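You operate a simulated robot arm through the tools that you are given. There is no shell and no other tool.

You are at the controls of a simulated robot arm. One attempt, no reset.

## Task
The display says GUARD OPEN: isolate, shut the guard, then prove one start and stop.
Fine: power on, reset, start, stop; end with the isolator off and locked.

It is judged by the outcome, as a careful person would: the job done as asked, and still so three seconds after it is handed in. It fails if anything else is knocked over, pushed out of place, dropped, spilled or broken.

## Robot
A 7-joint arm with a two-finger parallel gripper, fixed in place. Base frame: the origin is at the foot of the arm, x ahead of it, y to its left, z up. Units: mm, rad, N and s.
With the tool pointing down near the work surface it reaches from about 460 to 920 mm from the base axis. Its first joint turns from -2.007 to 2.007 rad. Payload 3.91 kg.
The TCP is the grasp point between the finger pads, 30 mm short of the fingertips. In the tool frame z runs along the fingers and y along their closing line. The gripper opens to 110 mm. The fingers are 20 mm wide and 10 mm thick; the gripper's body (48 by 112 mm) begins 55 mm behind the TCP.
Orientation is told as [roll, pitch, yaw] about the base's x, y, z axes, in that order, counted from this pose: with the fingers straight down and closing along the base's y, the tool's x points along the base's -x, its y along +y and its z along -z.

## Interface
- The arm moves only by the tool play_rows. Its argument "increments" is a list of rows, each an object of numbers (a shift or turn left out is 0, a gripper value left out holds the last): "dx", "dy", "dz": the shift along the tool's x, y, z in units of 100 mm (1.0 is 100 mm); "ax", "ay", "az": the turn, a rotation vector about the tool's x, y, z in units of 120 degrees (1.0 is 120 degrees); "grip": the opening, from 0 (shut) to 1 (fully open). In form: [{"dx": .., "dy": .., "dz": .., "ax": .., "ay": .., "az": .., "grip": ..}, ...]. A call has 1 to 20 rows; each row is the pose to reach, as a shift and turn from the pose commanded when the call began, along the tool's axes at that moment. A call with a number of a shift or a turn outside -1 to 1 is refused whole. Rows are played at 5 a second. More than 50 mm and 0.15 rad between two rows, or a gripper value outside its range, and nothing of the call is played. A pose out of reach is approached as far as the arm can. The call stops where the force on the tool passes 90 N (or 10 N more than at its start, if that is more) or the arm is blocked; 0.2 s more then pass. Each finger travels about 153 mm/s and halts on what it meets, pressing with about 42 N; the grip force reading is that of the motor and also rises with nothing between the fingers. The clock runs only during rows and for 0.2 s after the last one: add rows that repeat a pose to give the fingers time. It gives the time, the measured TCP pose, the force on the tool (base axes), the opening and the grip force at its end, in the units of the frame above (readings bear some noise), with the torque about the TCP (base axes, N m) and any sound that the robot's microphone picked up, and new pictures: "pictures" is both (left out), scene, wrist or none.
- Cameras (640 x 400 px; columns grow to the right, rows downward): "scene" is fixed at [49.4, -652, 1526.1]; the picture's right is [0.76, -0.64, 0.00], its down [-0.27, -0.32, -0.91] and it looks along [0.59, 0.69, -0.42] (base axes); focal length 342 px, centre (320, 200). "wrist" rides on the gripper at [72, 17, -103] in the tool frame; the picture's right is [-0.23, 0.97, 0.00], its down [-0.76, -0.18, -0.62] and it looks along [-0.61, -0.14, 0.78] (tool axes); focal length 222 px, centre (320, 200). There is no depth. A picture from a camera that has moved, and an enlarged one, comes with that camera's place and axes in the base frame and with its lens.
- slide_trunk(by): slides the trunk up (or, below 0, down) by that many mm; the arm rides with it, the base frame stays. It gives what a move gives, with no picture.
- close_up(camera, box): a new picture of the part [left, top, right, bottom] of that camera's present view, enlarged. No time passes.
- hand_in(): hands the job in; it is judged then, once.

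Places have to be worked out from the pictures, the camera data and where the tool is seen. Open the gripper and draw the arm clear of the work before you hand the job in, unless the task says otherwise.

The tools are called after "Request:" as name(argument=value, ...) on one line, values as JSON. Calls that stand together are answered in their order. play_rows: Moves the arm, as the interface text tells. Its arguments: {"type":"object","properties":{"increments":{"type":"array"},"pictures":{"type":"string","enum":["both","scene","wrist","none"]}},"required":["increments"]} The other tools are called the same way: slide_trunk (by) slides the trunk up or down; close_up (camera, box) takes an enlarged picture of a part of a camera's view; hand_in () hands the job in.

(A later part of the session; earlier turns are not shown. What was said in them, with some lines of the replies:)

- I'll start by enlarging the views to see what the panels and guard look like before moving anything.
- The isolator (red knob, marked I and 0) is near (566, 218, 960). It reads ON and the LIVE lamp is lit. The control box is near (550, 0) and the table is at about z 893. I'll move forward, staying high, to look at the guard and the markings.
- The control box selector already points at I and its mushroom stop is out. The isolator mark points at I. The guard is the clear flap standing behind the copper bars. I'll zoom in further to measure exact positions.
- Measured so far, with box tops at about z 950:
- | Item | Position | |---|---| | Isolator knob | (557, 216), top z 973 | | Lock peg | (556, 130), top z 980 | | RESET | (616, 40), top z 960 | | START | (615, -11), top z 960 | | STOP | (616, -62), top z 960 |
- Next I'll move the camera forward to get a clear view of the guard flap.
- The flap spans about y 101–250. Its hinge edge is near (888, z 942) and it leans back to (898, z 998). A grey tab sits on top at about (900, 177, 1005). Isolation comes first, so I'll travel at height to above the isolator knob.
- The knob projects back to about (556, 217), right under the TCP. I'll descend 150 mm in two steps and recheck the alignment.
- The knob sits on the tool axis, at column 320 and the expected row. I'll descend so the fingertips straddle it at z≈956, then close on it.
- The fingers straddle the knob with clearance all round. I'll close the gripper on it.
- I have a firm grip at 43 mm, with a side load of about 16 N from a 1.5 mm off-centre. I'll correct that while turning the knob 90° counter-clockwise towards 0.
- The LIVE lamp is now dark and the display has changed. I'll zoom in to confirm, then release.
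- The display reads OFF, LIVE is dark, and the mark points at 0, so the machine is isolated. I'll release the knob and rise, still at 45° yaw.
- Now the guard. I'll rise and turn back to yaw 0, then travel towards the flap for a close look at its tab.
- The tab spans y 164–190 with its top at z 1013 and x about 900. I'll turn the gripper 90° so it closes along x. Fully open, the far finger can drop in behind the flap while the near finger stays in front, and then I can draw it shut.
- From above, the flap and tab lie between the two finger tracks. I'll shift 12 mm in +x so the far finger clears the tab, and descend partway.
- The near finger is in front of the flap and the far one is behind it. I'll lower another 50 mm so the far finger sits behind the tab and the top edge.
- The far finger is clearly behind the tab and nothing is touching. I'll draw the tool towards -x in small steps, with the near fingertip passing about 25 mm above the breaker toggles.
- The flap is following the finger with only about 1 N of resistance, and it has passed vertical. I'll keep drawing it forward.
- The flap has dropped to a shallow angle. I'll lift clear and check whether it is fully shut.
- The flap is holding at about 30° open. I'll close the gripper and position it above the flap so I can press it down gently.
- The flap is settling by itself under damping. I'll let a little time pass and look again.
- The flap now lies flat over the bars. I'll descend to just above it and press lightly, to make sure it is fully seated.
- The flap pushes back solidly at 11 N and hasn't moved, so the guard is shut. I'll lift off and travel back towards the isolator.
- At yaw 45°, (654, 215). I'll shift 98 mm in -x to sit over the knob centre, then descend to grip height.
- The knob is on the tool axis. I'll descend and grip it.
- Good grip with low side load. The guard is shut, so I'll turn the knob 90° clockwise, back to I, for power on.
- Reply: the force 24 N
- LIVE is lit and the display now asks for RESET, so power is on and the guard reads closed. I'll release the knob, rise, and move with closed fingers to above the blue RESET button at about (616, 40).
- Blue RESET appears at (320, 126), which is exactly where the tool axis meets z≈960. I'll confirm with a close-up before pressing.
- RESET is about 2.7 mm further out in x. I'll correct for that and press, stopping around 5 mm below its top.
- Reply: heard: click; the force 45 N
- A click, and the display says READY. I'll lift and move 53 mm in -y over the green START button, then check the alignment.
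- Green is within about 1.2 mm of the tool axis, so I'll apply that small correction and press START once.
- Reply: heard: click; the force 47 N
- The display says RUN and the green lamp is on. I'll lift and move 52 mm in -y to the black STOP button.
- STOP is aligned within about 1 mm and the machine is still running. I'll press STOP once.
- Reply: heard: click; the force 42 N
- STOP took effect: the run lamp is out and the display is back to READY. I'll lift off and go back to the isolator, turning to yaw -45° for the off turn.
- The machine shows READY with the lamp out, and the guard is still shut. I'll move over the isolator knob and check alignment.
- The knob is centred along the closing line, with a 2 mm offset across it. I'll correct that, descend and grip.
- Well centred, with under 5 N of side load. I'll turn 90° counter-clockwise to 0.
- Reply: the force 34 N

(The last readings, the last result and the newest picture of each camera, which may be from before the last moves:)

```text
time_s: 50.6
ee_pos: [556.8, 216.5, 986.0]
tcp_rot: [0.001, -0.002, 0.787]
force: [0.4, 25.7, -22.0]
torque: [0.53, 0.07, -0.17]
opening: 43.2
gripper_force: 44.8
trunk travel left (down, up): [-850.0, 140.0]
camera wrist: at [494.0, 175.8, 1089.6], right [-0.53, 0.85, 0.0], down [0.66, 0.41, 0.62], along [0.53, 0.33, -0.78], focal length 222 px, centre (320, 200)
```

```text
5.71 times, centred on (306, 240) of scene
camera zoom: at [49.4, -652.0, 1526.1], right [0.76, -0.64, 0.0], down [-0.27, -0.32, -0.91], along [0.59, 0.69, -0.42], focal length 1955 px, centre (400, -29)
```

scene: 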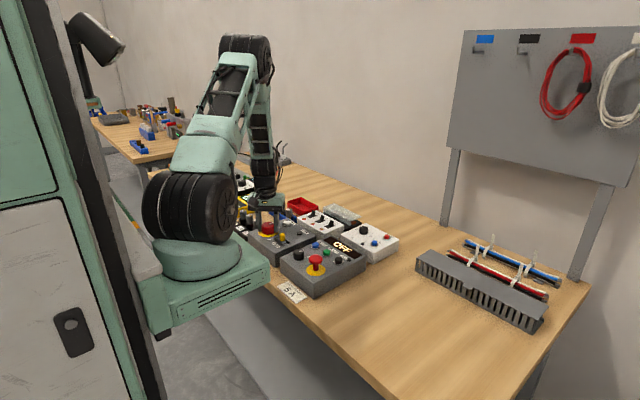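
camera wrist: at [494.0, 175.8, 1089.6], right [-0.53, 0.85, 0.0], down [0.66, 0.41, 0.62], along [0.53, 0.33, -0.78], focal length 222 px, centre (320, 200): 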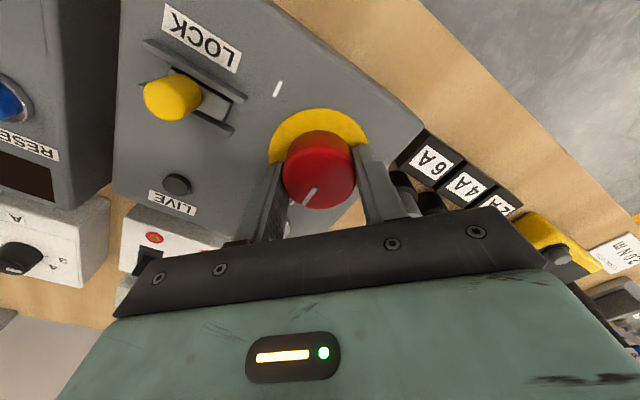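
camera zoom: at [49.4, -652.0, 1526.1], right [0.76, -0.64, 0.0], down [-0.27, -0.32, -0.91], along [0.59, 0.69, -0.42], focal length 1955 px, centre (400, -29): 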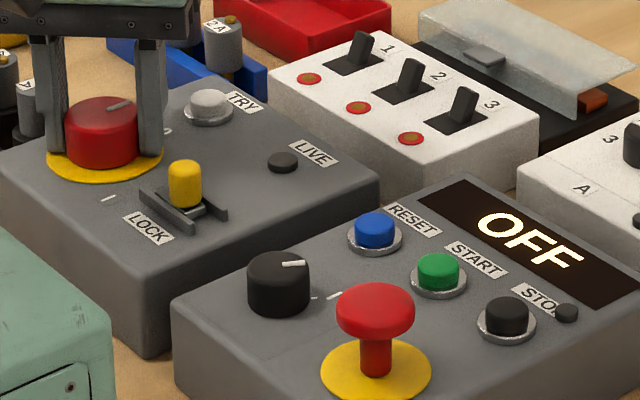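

The display reads OFF, LIVE is dark and the mark is at 0. Next is the lock: I'll release, rise, and move over the yellow LOCK peg at about (556, 130) at yaw 0.

Request:
play_rows(increments=[{"grip": 0.65}, {"grip": 0.65}, {"dz": -0.35, "grip": 0.65}, {"dz": -0.75, "grip": 0.65}], pictures="none")

Request:
play_rows(increments=[{"dx": 0.1, "dy": -0.1, "az": 0.0625, "grip": 0.45}, {"dx": 0.2, "dy": -0.2, "az": 0.125, "grip": 0.45}, {"dx": 0.3, "dy": -0.3, "az": 0.1875, "grip": 0.45}, {"dx": 0.4, "dy": -0.4, "az": 0.25, "grip": 0.45}, {"dx": 0.5, "dy": -0.5, "az": 0.3125, "grip": 0.45}, {"dx": 0.6, "dy": -0.6, "az": 0.375, "grip": 0.45}], pictures="both")

Request:
close_up(camera="wrist", box=[240, 70, 448, 200])

Request:
close_up(camera="scene", box=[245, 210, 325, 260])

```text
time_s: 51.6
ee_pos: [557.6, 213.9, 1062.0]
tcp_rot: [-0.002, 0.003, 0.783]
force: [-0.4, 0.8, 0.1]
torque: [0.0, 0.02, -0.01]
opening: 71.2
gripper_force: 0.0
trunk travel left (down, up): [-850.0, 140.0]
```

```text
time_s: 53.0
ee_pos: [555.6, 127.2, 1062.4]
tcp_rot: [0.001, 0.0, -0.005]
force: [0.0, -0.7, 0.4]
torque: [-0.03, -0.01, -0.01]
opening: 49.5
gripper_force: 0.2
trunk travel left (down, up): [-850.0, 140.0]
camera wrist: at [484.1, 144.2, 1165.1], right [0.23, 0.97, 0.0], down [0.76, -0.18, 0.62], along [0.61, -0.14, -0.78], focal length 222 px, centre (320, 200)
```

scene: 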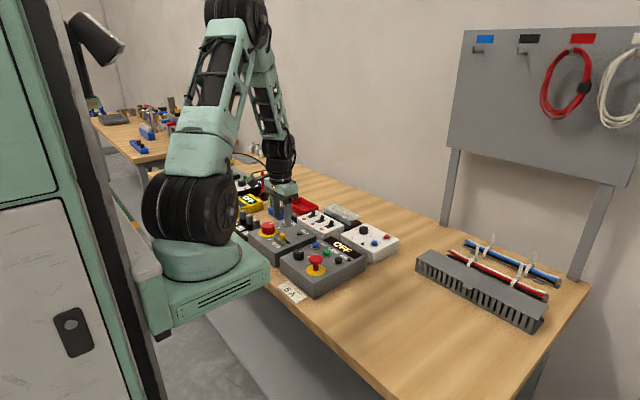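
wrist: 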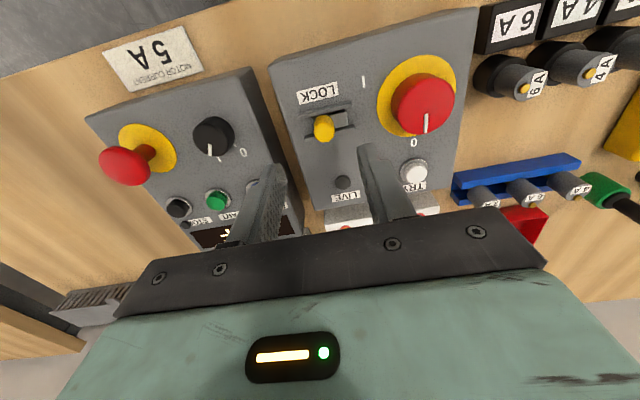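

```text
3.08 times, centred on (344, 135) of wrist
camera zoom: at [484.1, 144.2, 1165.1], right [0.23, 0.97, 0.0], down [0.76, -0.18, 0.62], along [0.61, -0.14, -0.78], focal length 684 px, centre (246, 400)
```

zoom: 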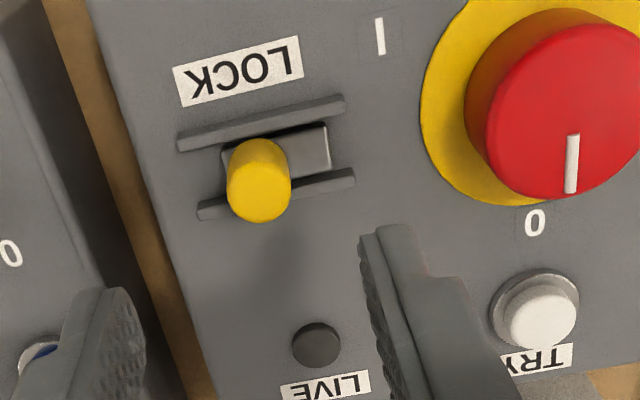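

```text
8.00 times, centred on (285, 235) of scene
camera zoom: at [49.4, -652.0, 1526.1], right [0.76, -0.64, 0.0], down [-0.27, -0.32, -0.91], along [0.59, 0.69, -0.42], focal length 2736 px, centre (600, -80)
```

zoom: 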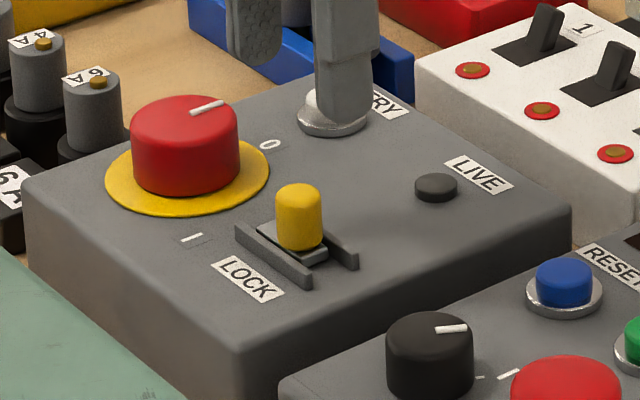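

The peg is about (+1.8, +3.9) mm off the tool axis. Its bolt points towards the knob, so locking should be a slide in +y. I'll correct, descend until the tips are just above the rails, and grip the peg.

Request:
play_rows(increments=[{"dx": -0.018, "dy": 0.039, "dz": 0.25, "grip": 0.45}, {"dx": -0.018, "dy": 0.039, "dz": 0.5, "grip": 0.45}, {"dx": -0.018, "dy": 0.039, "dz": 0.66, "grip": 0.45}, {"dx": -0.018, "dy": 0.039, "dz": 0.66, "grip": 0.45}], pictures="wrist")

Request:
close_up(camera="scene", box=[245, 210, 325, 260])

```text
time_s: 54.0
ee_pos: [557.6, 133.2, 995.0]
tcp_rot: [-0.001, -0.001, -0.001]
force: [-0.8, -0.1, 0.5]
torque: [-0.02, -0.03, -0.02]
opening: 49.5
gripper_force: 0.1
trunk travel left (down, up): [-850.0, 140.0]
camera wrist: at [485.9, 148.8, 1098.9], right [0.23, 0.97, 0.0], down [0.76, -0.18, 0.62], along [0.61, -0.14, -0.78], focal length 222 px, centre (320, 200)
```

wrist: 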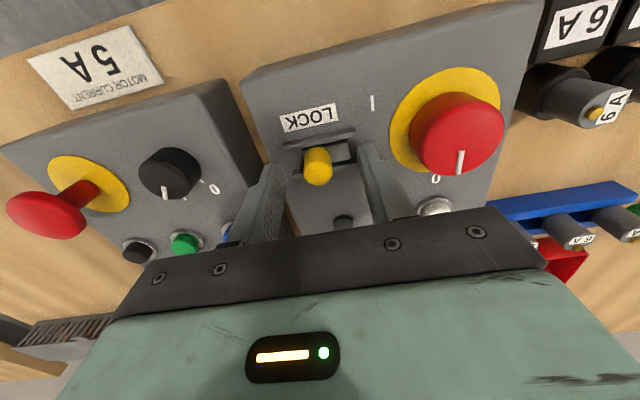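

```text
8.00 times, centred on (285, 235) of scene
camera zoom: at [49.4, -652.0, 1526.1], right [0.76, -0.64, 0.0], down [-0.27, -0.32, -0.91], along [0.59, 0.69, -0.42], focal length 2736 px, centre (600, -80)
```

zoom: 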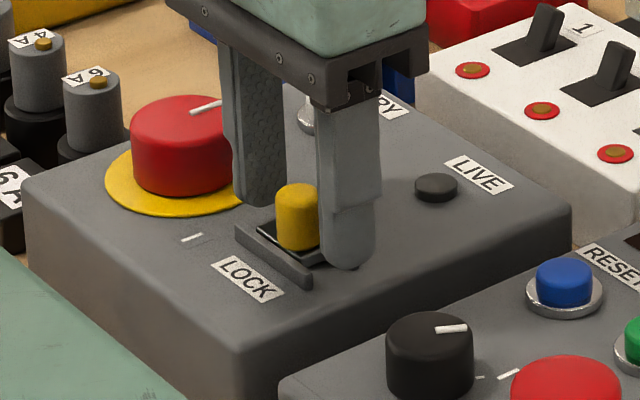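

The peg is between the fingers and clear of the rails. I'll close gently on it.

Request:
play_rows(increments=[{"grip": 0.1}, {"grip": 0.1}, {"grip": 0.1}], pictures="wrist")

Request:
close_up(camera="wrist", box=[240, 90, 400, 190])

Request:
close_up(camera="scene", box=[245, 210, 325, 260])

```text
time_s: 54.8
ee_pos: [558.5, 133.4, 995.7]
tcp_rot: [-0.001, 0.0, -0.001]
force: [0.1, 0.0, -2.7]
torque: [0.06, -0.08, -0.01]
opening: 17.0
gripper_force: 45.1
trunk travel left (down, up): [-850.0, 140.0]
camera wrist: at [485.9, 148.8, 1099.0], right [0.23, 0.97, 0.0], down [0.76, -0.18, 0.62], along [0.61, -0.14, -0.78], focal length 222 px, centre (320, 200)
```

wrist: 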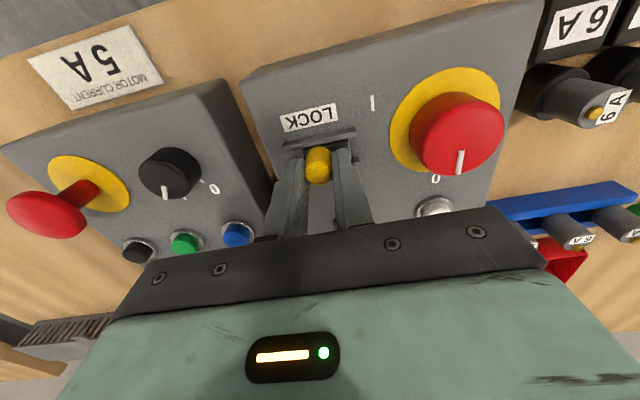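

```text
4.00 times, centred on (320, 140) of wrist
camera zoom: at [485.9, 148.8, 1099.0], right [0.23, 0.97, 0.0], down [0.76, -0.18, 0.62], along [0.61, -0.14, -0.78], focal length 888 px, centre (320, 440)
```

zoom: 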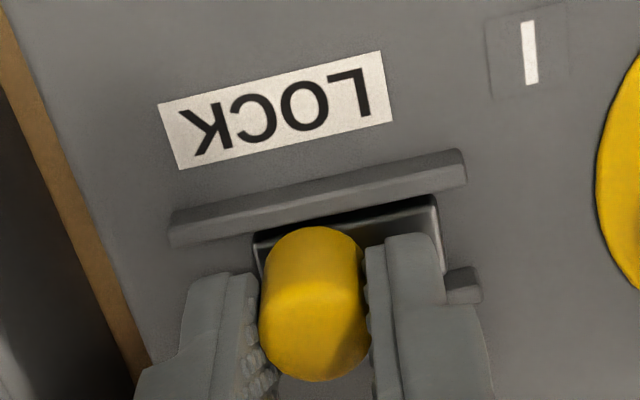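

```text
8.00 times, centred on (285, 235) of scene
camera zoom: at [49.4, -652.0, 1526.1], right [0.76, -0.64, 0.0], down [-0.27, -0.32, -0.91], along [0.59, 0.69, -0.42], focal length 2736 px, centre (600, -80)
```

zoom: 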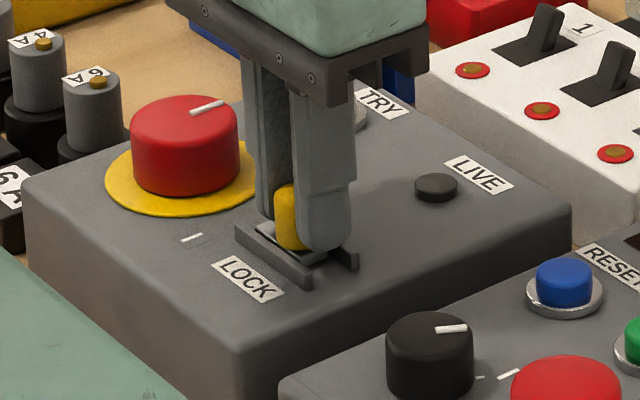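

The peg is held at 17 mm with almost no load. I'll draw it 12 mm in +y, towards the knob, watching the force.

Request:
play_rows(increments=[{"dy": 0.03, "grip": 0.1}, {"dy": 0.06, "grip": 0.1}, {"dy": 0.09, "grip": 0.1}, {"dy": 0.12, "grip": 0.1}], pictures="wrist")

Request:
close_up(camera="wrist", box=[240, 90, 400, 190])

Request:
close_up(camera="scene", box=[245, 210, 325, 260])

```text
time_s: 55.8
ee_pos: [557.5, 144.1, 996.7]
tcp_rot: [-0.001, 0.0, 0.001]
force: [-1.2, -1.3, -3.0]
torque: [-0.06, 0.2, 0.03]
opening: 17.3
gripper_force: 44.9
trunk travel left (down, up): [-850.0, 140.0]
camera wrist: at [485.9, 160.7, 1099.0], right [0.23, 0.97, 0.0], down [0.76, -0.18, 0.62], along [0.61, -0.14, -0.78], focal length 222 px, centre (320, 200)
```

wrist: 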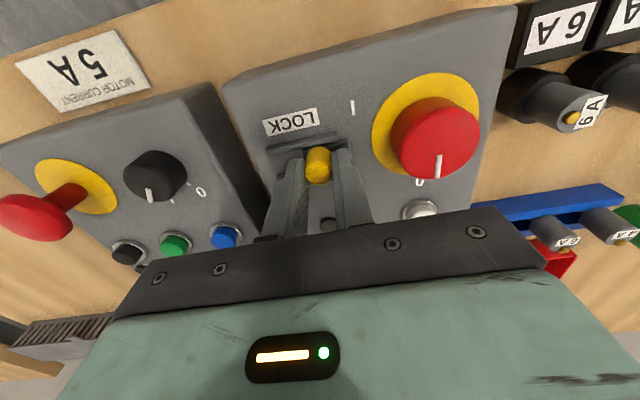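

```text
4.00 times, centred on (320, 140) of wrist
camera zoom: at [485.9, 160.7, 1099.0], right [0.23, 0.97, 0.0], down [0.76, -0.18, 0.62], along [0.61, -0.14, -0.78], focal length 888 px, centre (320, 440)
```

zoom: 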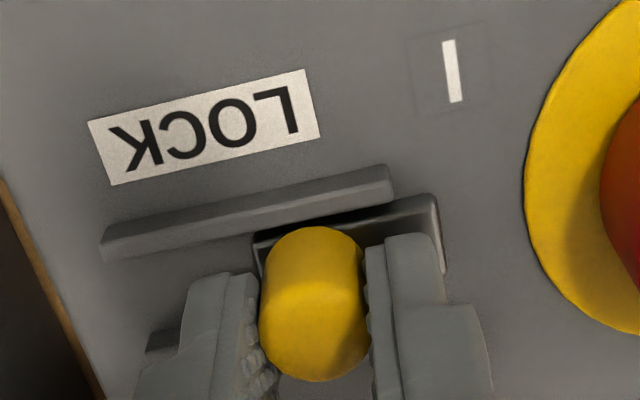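

```text
8.00 times, centred on (285, 235) of scene
camera zoom: at [49.4, -652.0, 1526.1], right [0.76, -0.64, 0.0], down [-0.27, -0.32, -0.91], along [0.59, 0.69, -0.42], focal length 2736 px, centre (600, -80)
```

zoom: 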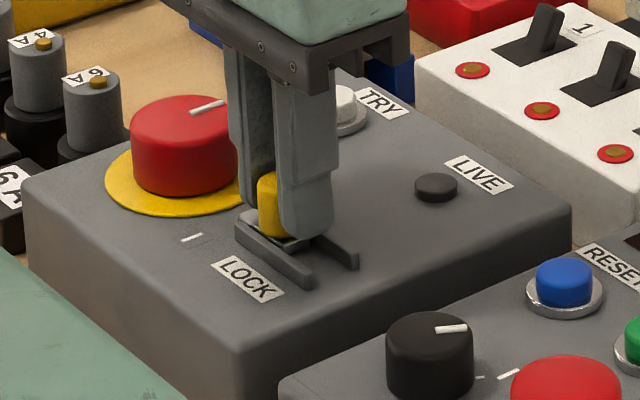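

The slider moves freely in +y. I'll continue in small steps to its end stop.

Request:
play_rows(increments=[{"dy": 0.03, "grip": 0.1}, {"dy": 0.06, "grip": 0.1}, {"dy": 0.08, "grip": 0.1}, {"dy": 0.1, "grip": 0.1}], pictures="wrist")

Request:
close_up(camera="wrist", box=[240, 90, 400, 190])

Request:
close_up(camera="scene", box=[245, 210, 325, 260])

```text
time_s: 56.8
ee_pos: [557.3, 154.8, 994.7]
tcp_rot: [-0.002, 0.001, -0.002]
force: [-3.2, -4.4, -5.2]
torque: [-0.2, -0.04, 0.03]
opening: 17.1
gripper_force: 44.9
trunk travel left (down, up): [-850.0, 140.0]
camera wrist: at [486.0, 170.2, 1099.1], right [0.23, 0.97, 0.0], down [0.76, -0.18, 0.62], along [0.61, -0.14, -0.78], focal length 222 px, centre (320, 200)
```

wrist: 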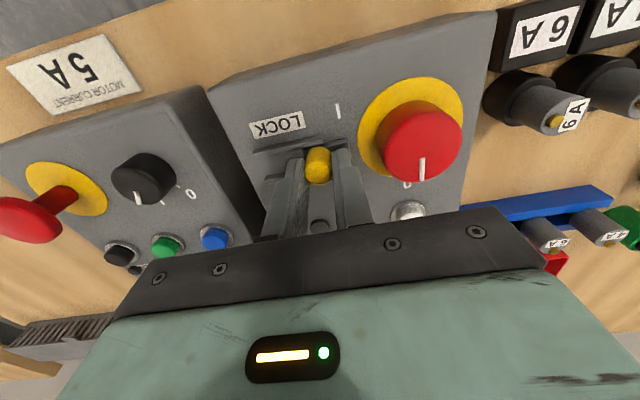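

```text
4.00 times, centred on (320, 140) of wrist
camera zoom: at [486.0, 170.2, 1099.1], right [0.23, 0.97, 0.0], down [0.76, -0.18, 0.62], along [0.61, -0.14, -0.78], focal length 888 px, centre (320, 440)
```

zoom: 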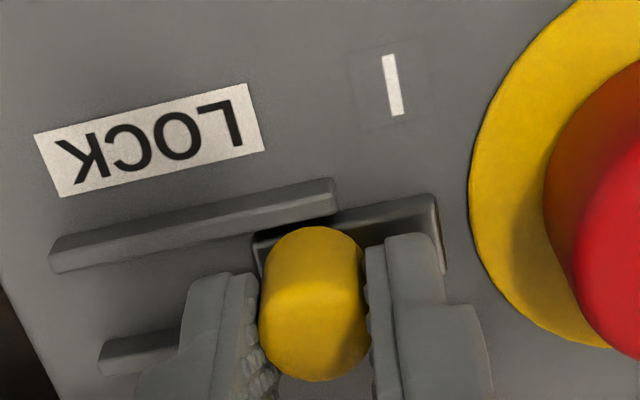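

```text
8.00 times, centred on (285, 235) of scene
camera zoom: at [49.4, -652.0, 1526.1], right [0.76, -0.64, 0.0], down [-0.27, -0.32, -0.91], along [0.59, 0.69, -0.42], focal length 2736 px, centre (600, -80)
```

zoom: 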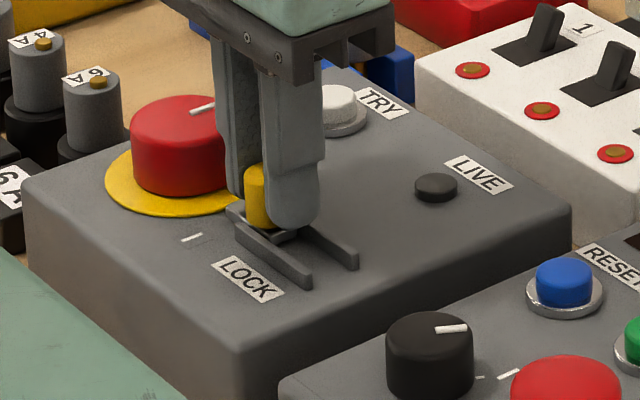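

It is still moving easily, with the bolt now past the rails and close to the disc. I'll continue with finer steps to find the end stop.

Request:
play_rows(increments=[{"dy": 0.02, "grip": 0.1}, {"dy": 0.04, "grip": 0.1}, {"dy": 0.06, "grip": 0.1}], pictures="wrist")

Request:
close_up(camera="wrist", box=[240, 90, 400, 190])

```text
time_s: 57.6
ee_pos: [558.7, 154.1, 995.8]
tcp_rot: [-0.006, 0.002, -0.006]
force: [-3.4, -42.4, 10.6]
torque: [-1.38, -0.3, 0.12]
opening: 16.9
gripper_force: 45.3
trunk travel left (down, up): [-850.0, 140.0]
camera wrist: at [486.4, 171.5, 1099.1], right [0.23, 0.97, -0.01], down [0.76, -0.18, 0.62], along [0.6, -0.15, -0.78], focal length 222 px, centre (320, 200)
```

wrist: 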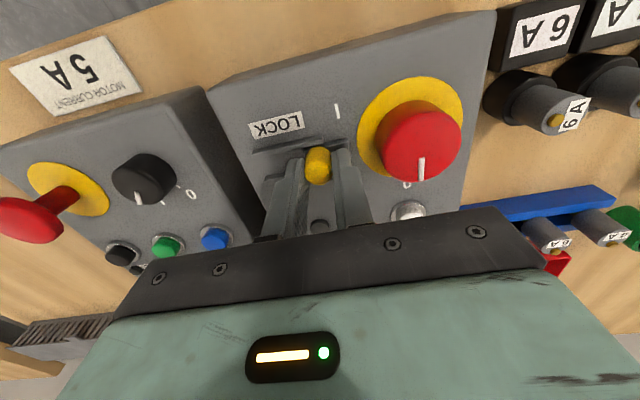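

```text
4.00 times, centred on (320, 140) of wrist
camera zoom: at [486.4, 171.5, 1099.1], right [0.23, 0.97, -0.01], down [0.76, -0.18, 0.62], along [0.6, -0.15, -0.78], focal length 888 px, centre (320, 440)
```

zoom: 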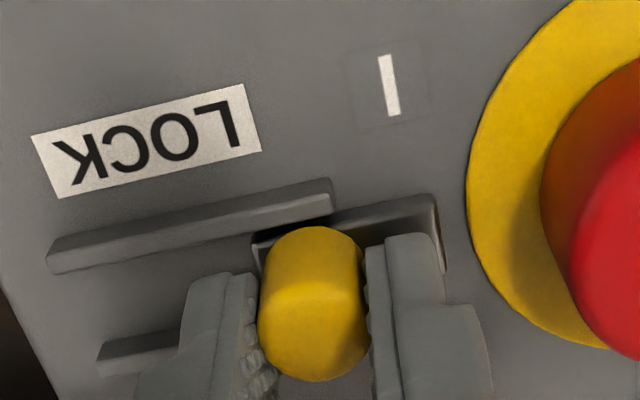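

At 42 N and no further travel it is against its end stop, about 24 mm from where it started. I'll ease off the load, open the gripper, and rise to inspect.

Request:
play_rows(increments=[{"dy": -0.03, "grip": 0.1}, {"dy": -0.04, "grip": 0.1}, {"dy": -0.04, "grip": 0.3}, {"dy": -0.04, "grip": 0.3}, {"dy": -0.04, "dz": -0.2, "grip": 0.3}, {"dy": -0.04, "dz": -0.6, "grip": 0.3}], pictures="both")

Request:
close_up(camera="wrist", box=[220, 60, 428, 190])

Request:
close_up(camera="scene", box=[245, 210, 325, 260])

```text
time_s: 59.0
ee_pos: [557.2, 157.9, 1055.1]
tcp_rot: [0.002, -0.001, 0.001]
force: [0.4, -0.8, 0.0]
torque: [-0.03, 0.03, -0.02]
opening: 32.9
gripper_force: 0.0
trunk travel left (down, up): [-850.0, 140.0]
camera wrist: at [486.1, 172.8, 1158.5], right [0.23, 0.97, 0.0], down [0.76, -0.18, 0.62], along [0.61, -0.14, -0.78], focal length 222 px, centre (320, 200)
```

scene: 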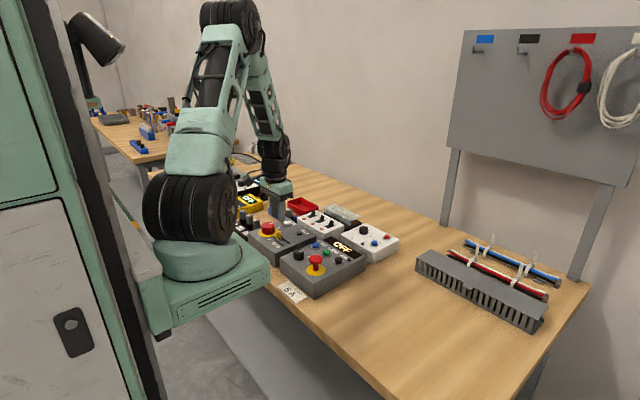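
wrist: 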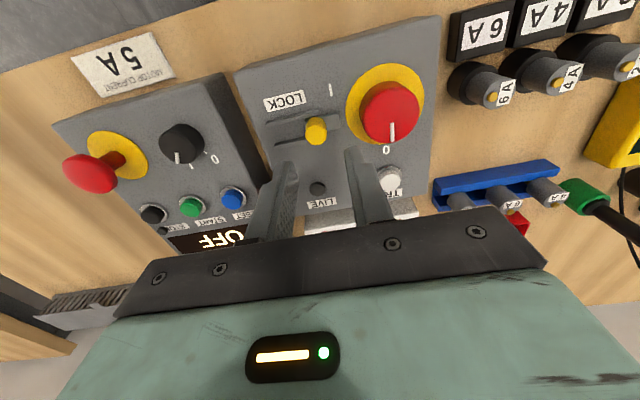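

```text
3.08 times, centred on (324, 125) of wrist
camera zoom: at [486.1, 172.8, 1158.5], right [0.23, 0.97, 0.0], down [0.76, -0.18, 0.62], along [0.61, -0.14, -0.78], focal length 684 px, centre (308, 431)
```

zoom: 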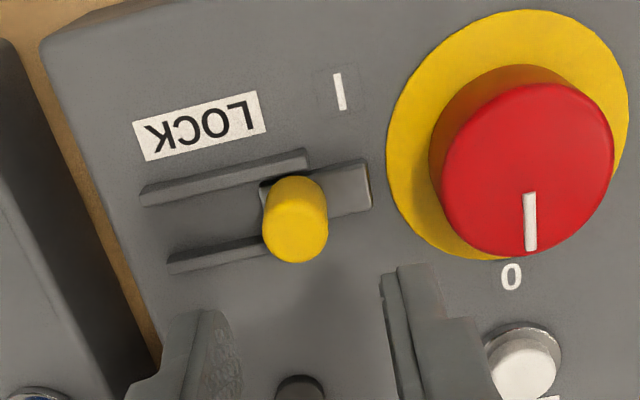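

```text
8.00 times, centred on (285, 235) of scene
camera zoom: at [49.4, -652.0, 1526.1], right [0.76, -0.64, 0.0], down [-0.27, -0.32, -0.91], along [0.59, 0.69, -0.42], focal length 2736 px, centre (600, -80)
```

zoom: 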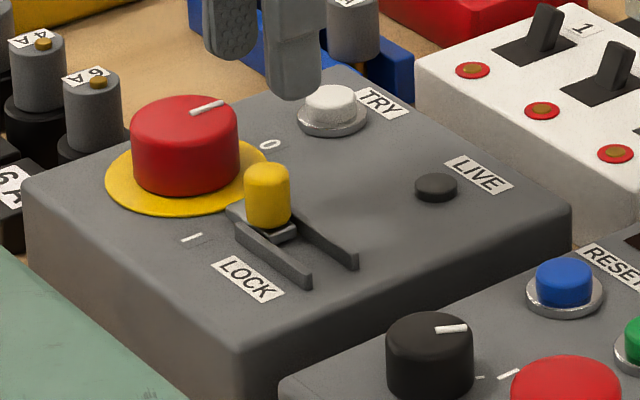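

The slider stayed at the far end with the bolt up against the isolator, the mark is at 0, LIVE is dark and the display reads OFF. I'll draw the arm up and clear with the gripper open.

Request:
play_rows(increments=[{"dz": -0.4}, {"dz": -0.8}, {"dz": -1.0}], pictures="none")

Request:
play_rows(increments=[{"dz": -0.3, "dx": 0.3, "grip": 1.0}, {"dz": -0.6, "dx": 0.6, "grip": 1.0}, {"dz": -0.95, "dx": 0.95, "grip": 1.0}], pictures="both")

Request:
close_up(camera="scene", box=[240, 185, 400, 285])

Request:
close_up(camera="wrist", box=[190, 60, 430, 210])

```text
time_s: 59.8
ee_pos: [558.3, 157.4, 1154.3]
tcp_rot: [-0.003, 0.0, -0.001]
force: [-0.2, -0.1, 0.8]
torque: [-0.02, 0.02, -0.01]
opening: 33.2
gripper_force: 0.0
trunk travel left (down, up): [-850.0, 140.0]
```

```text
time_s: 60.6
ee_pos: [464.7, 156.0, 1249.5]
tcp_rot: [-0.001, 0.0, -0.002]
force: [0.6, -1.1, -0.6]
torque: [0.0, 0.06, 0.0]
opening: 110.1
gripper_force: 0.2
trunk travel left (down, up): [-850.0, 140.0]
camera wrist: at [392.4, 173.0, 1352.6], right [0.23, 0.97, 0.0], down [0.76, -0.18, 0.62], along [0.61, -0.14, -0.78], focal length 222 px, centre (320, 200)
```

scene: 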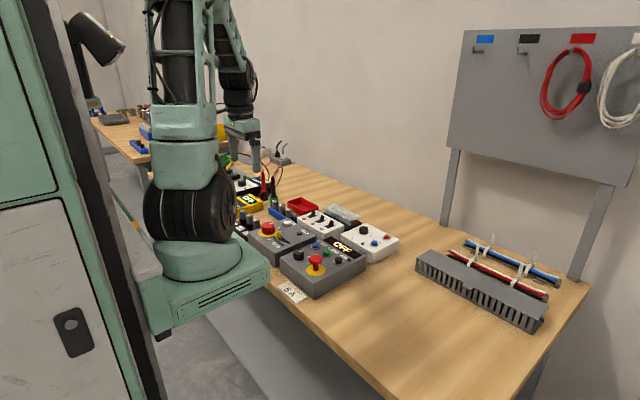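
wrist: 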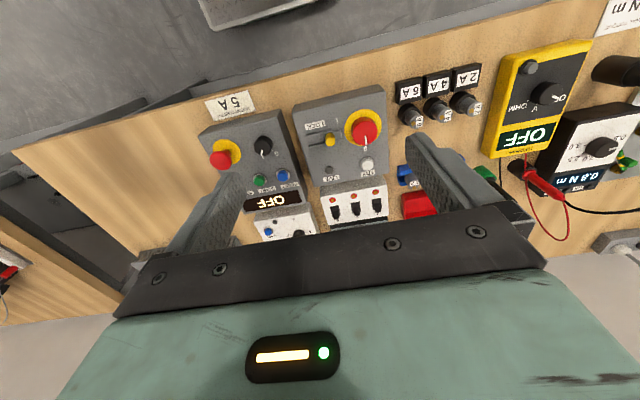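

```text
4.00 times, centred on (320, 235) of scene
camera zoom: at [49.4, -652.0, 1526.1], right [0.76, -0.64, 0.0], down [-0.27, -0.32, -0.91], along [0.59, 0.69, -0.42], focal length 1368 px, centre (320, 60)
```

zoom: 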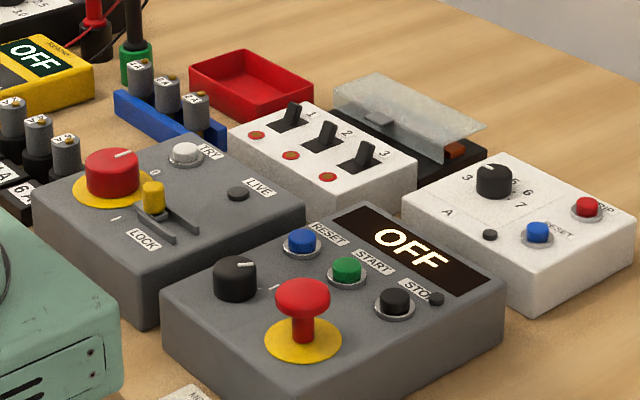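

```text
2.67 times, centred on (310, 135) of wrist
camera zoom: at [392.4, 173.0, 1352.6], right [0.23, 0.97, 0.0], down [0.76, -0.18, 0.62], along [0.61, -0.14, -0.78], focal length 592 px, centre (347, 373)
```

zoom: 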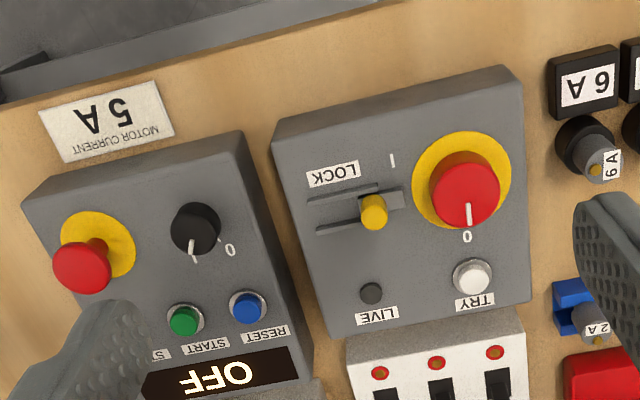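

The final view shows everything as asked:
- The guard is shut.
- The display reads OFF and LIVE is dark.
- The isolator mark is at 0 and the lock slider is fully across.
- Nothing else has moved, and the arm is clear with the gripper open.

I'm handing in the job.

Request:
hand_in()

```text
The job is handed in.
```

The job is done and handed in: the guard is shut, one start and stop is proven, and the isolator is off and locked.

1. **Isolate:** I turned the isolator to 0. LIVE went dark and the display read OFF.
2. **Guard:** I swung the clear flap down over the bars, then pressed it lightly to check it was seated.
3. **Power on and reset:** With the isolator back at I, the display asked for RESET. I pressed it and the display went to READY.
4. **Start and stop:** I pressed START once, which gave RUN with the green lamp lit. I pressed STOP once, which put the lamp out and returned the display to READY.
5. **Off and locked:** I turned the isolator back to 0 and slid the lock across to its end stop. It stopped hard there and stayed put when released. I did not try to turn the knob against the lock.

During the first isolation, while I shut the guard, the isolator was off but not locked. I also did not press TRY, since you didn't ask for it.

The overload dial appears to be set at about 4 A, while the label gives the motor current as 5 A. I left it alone because it wasn't part of the job, but it may be worth checking.
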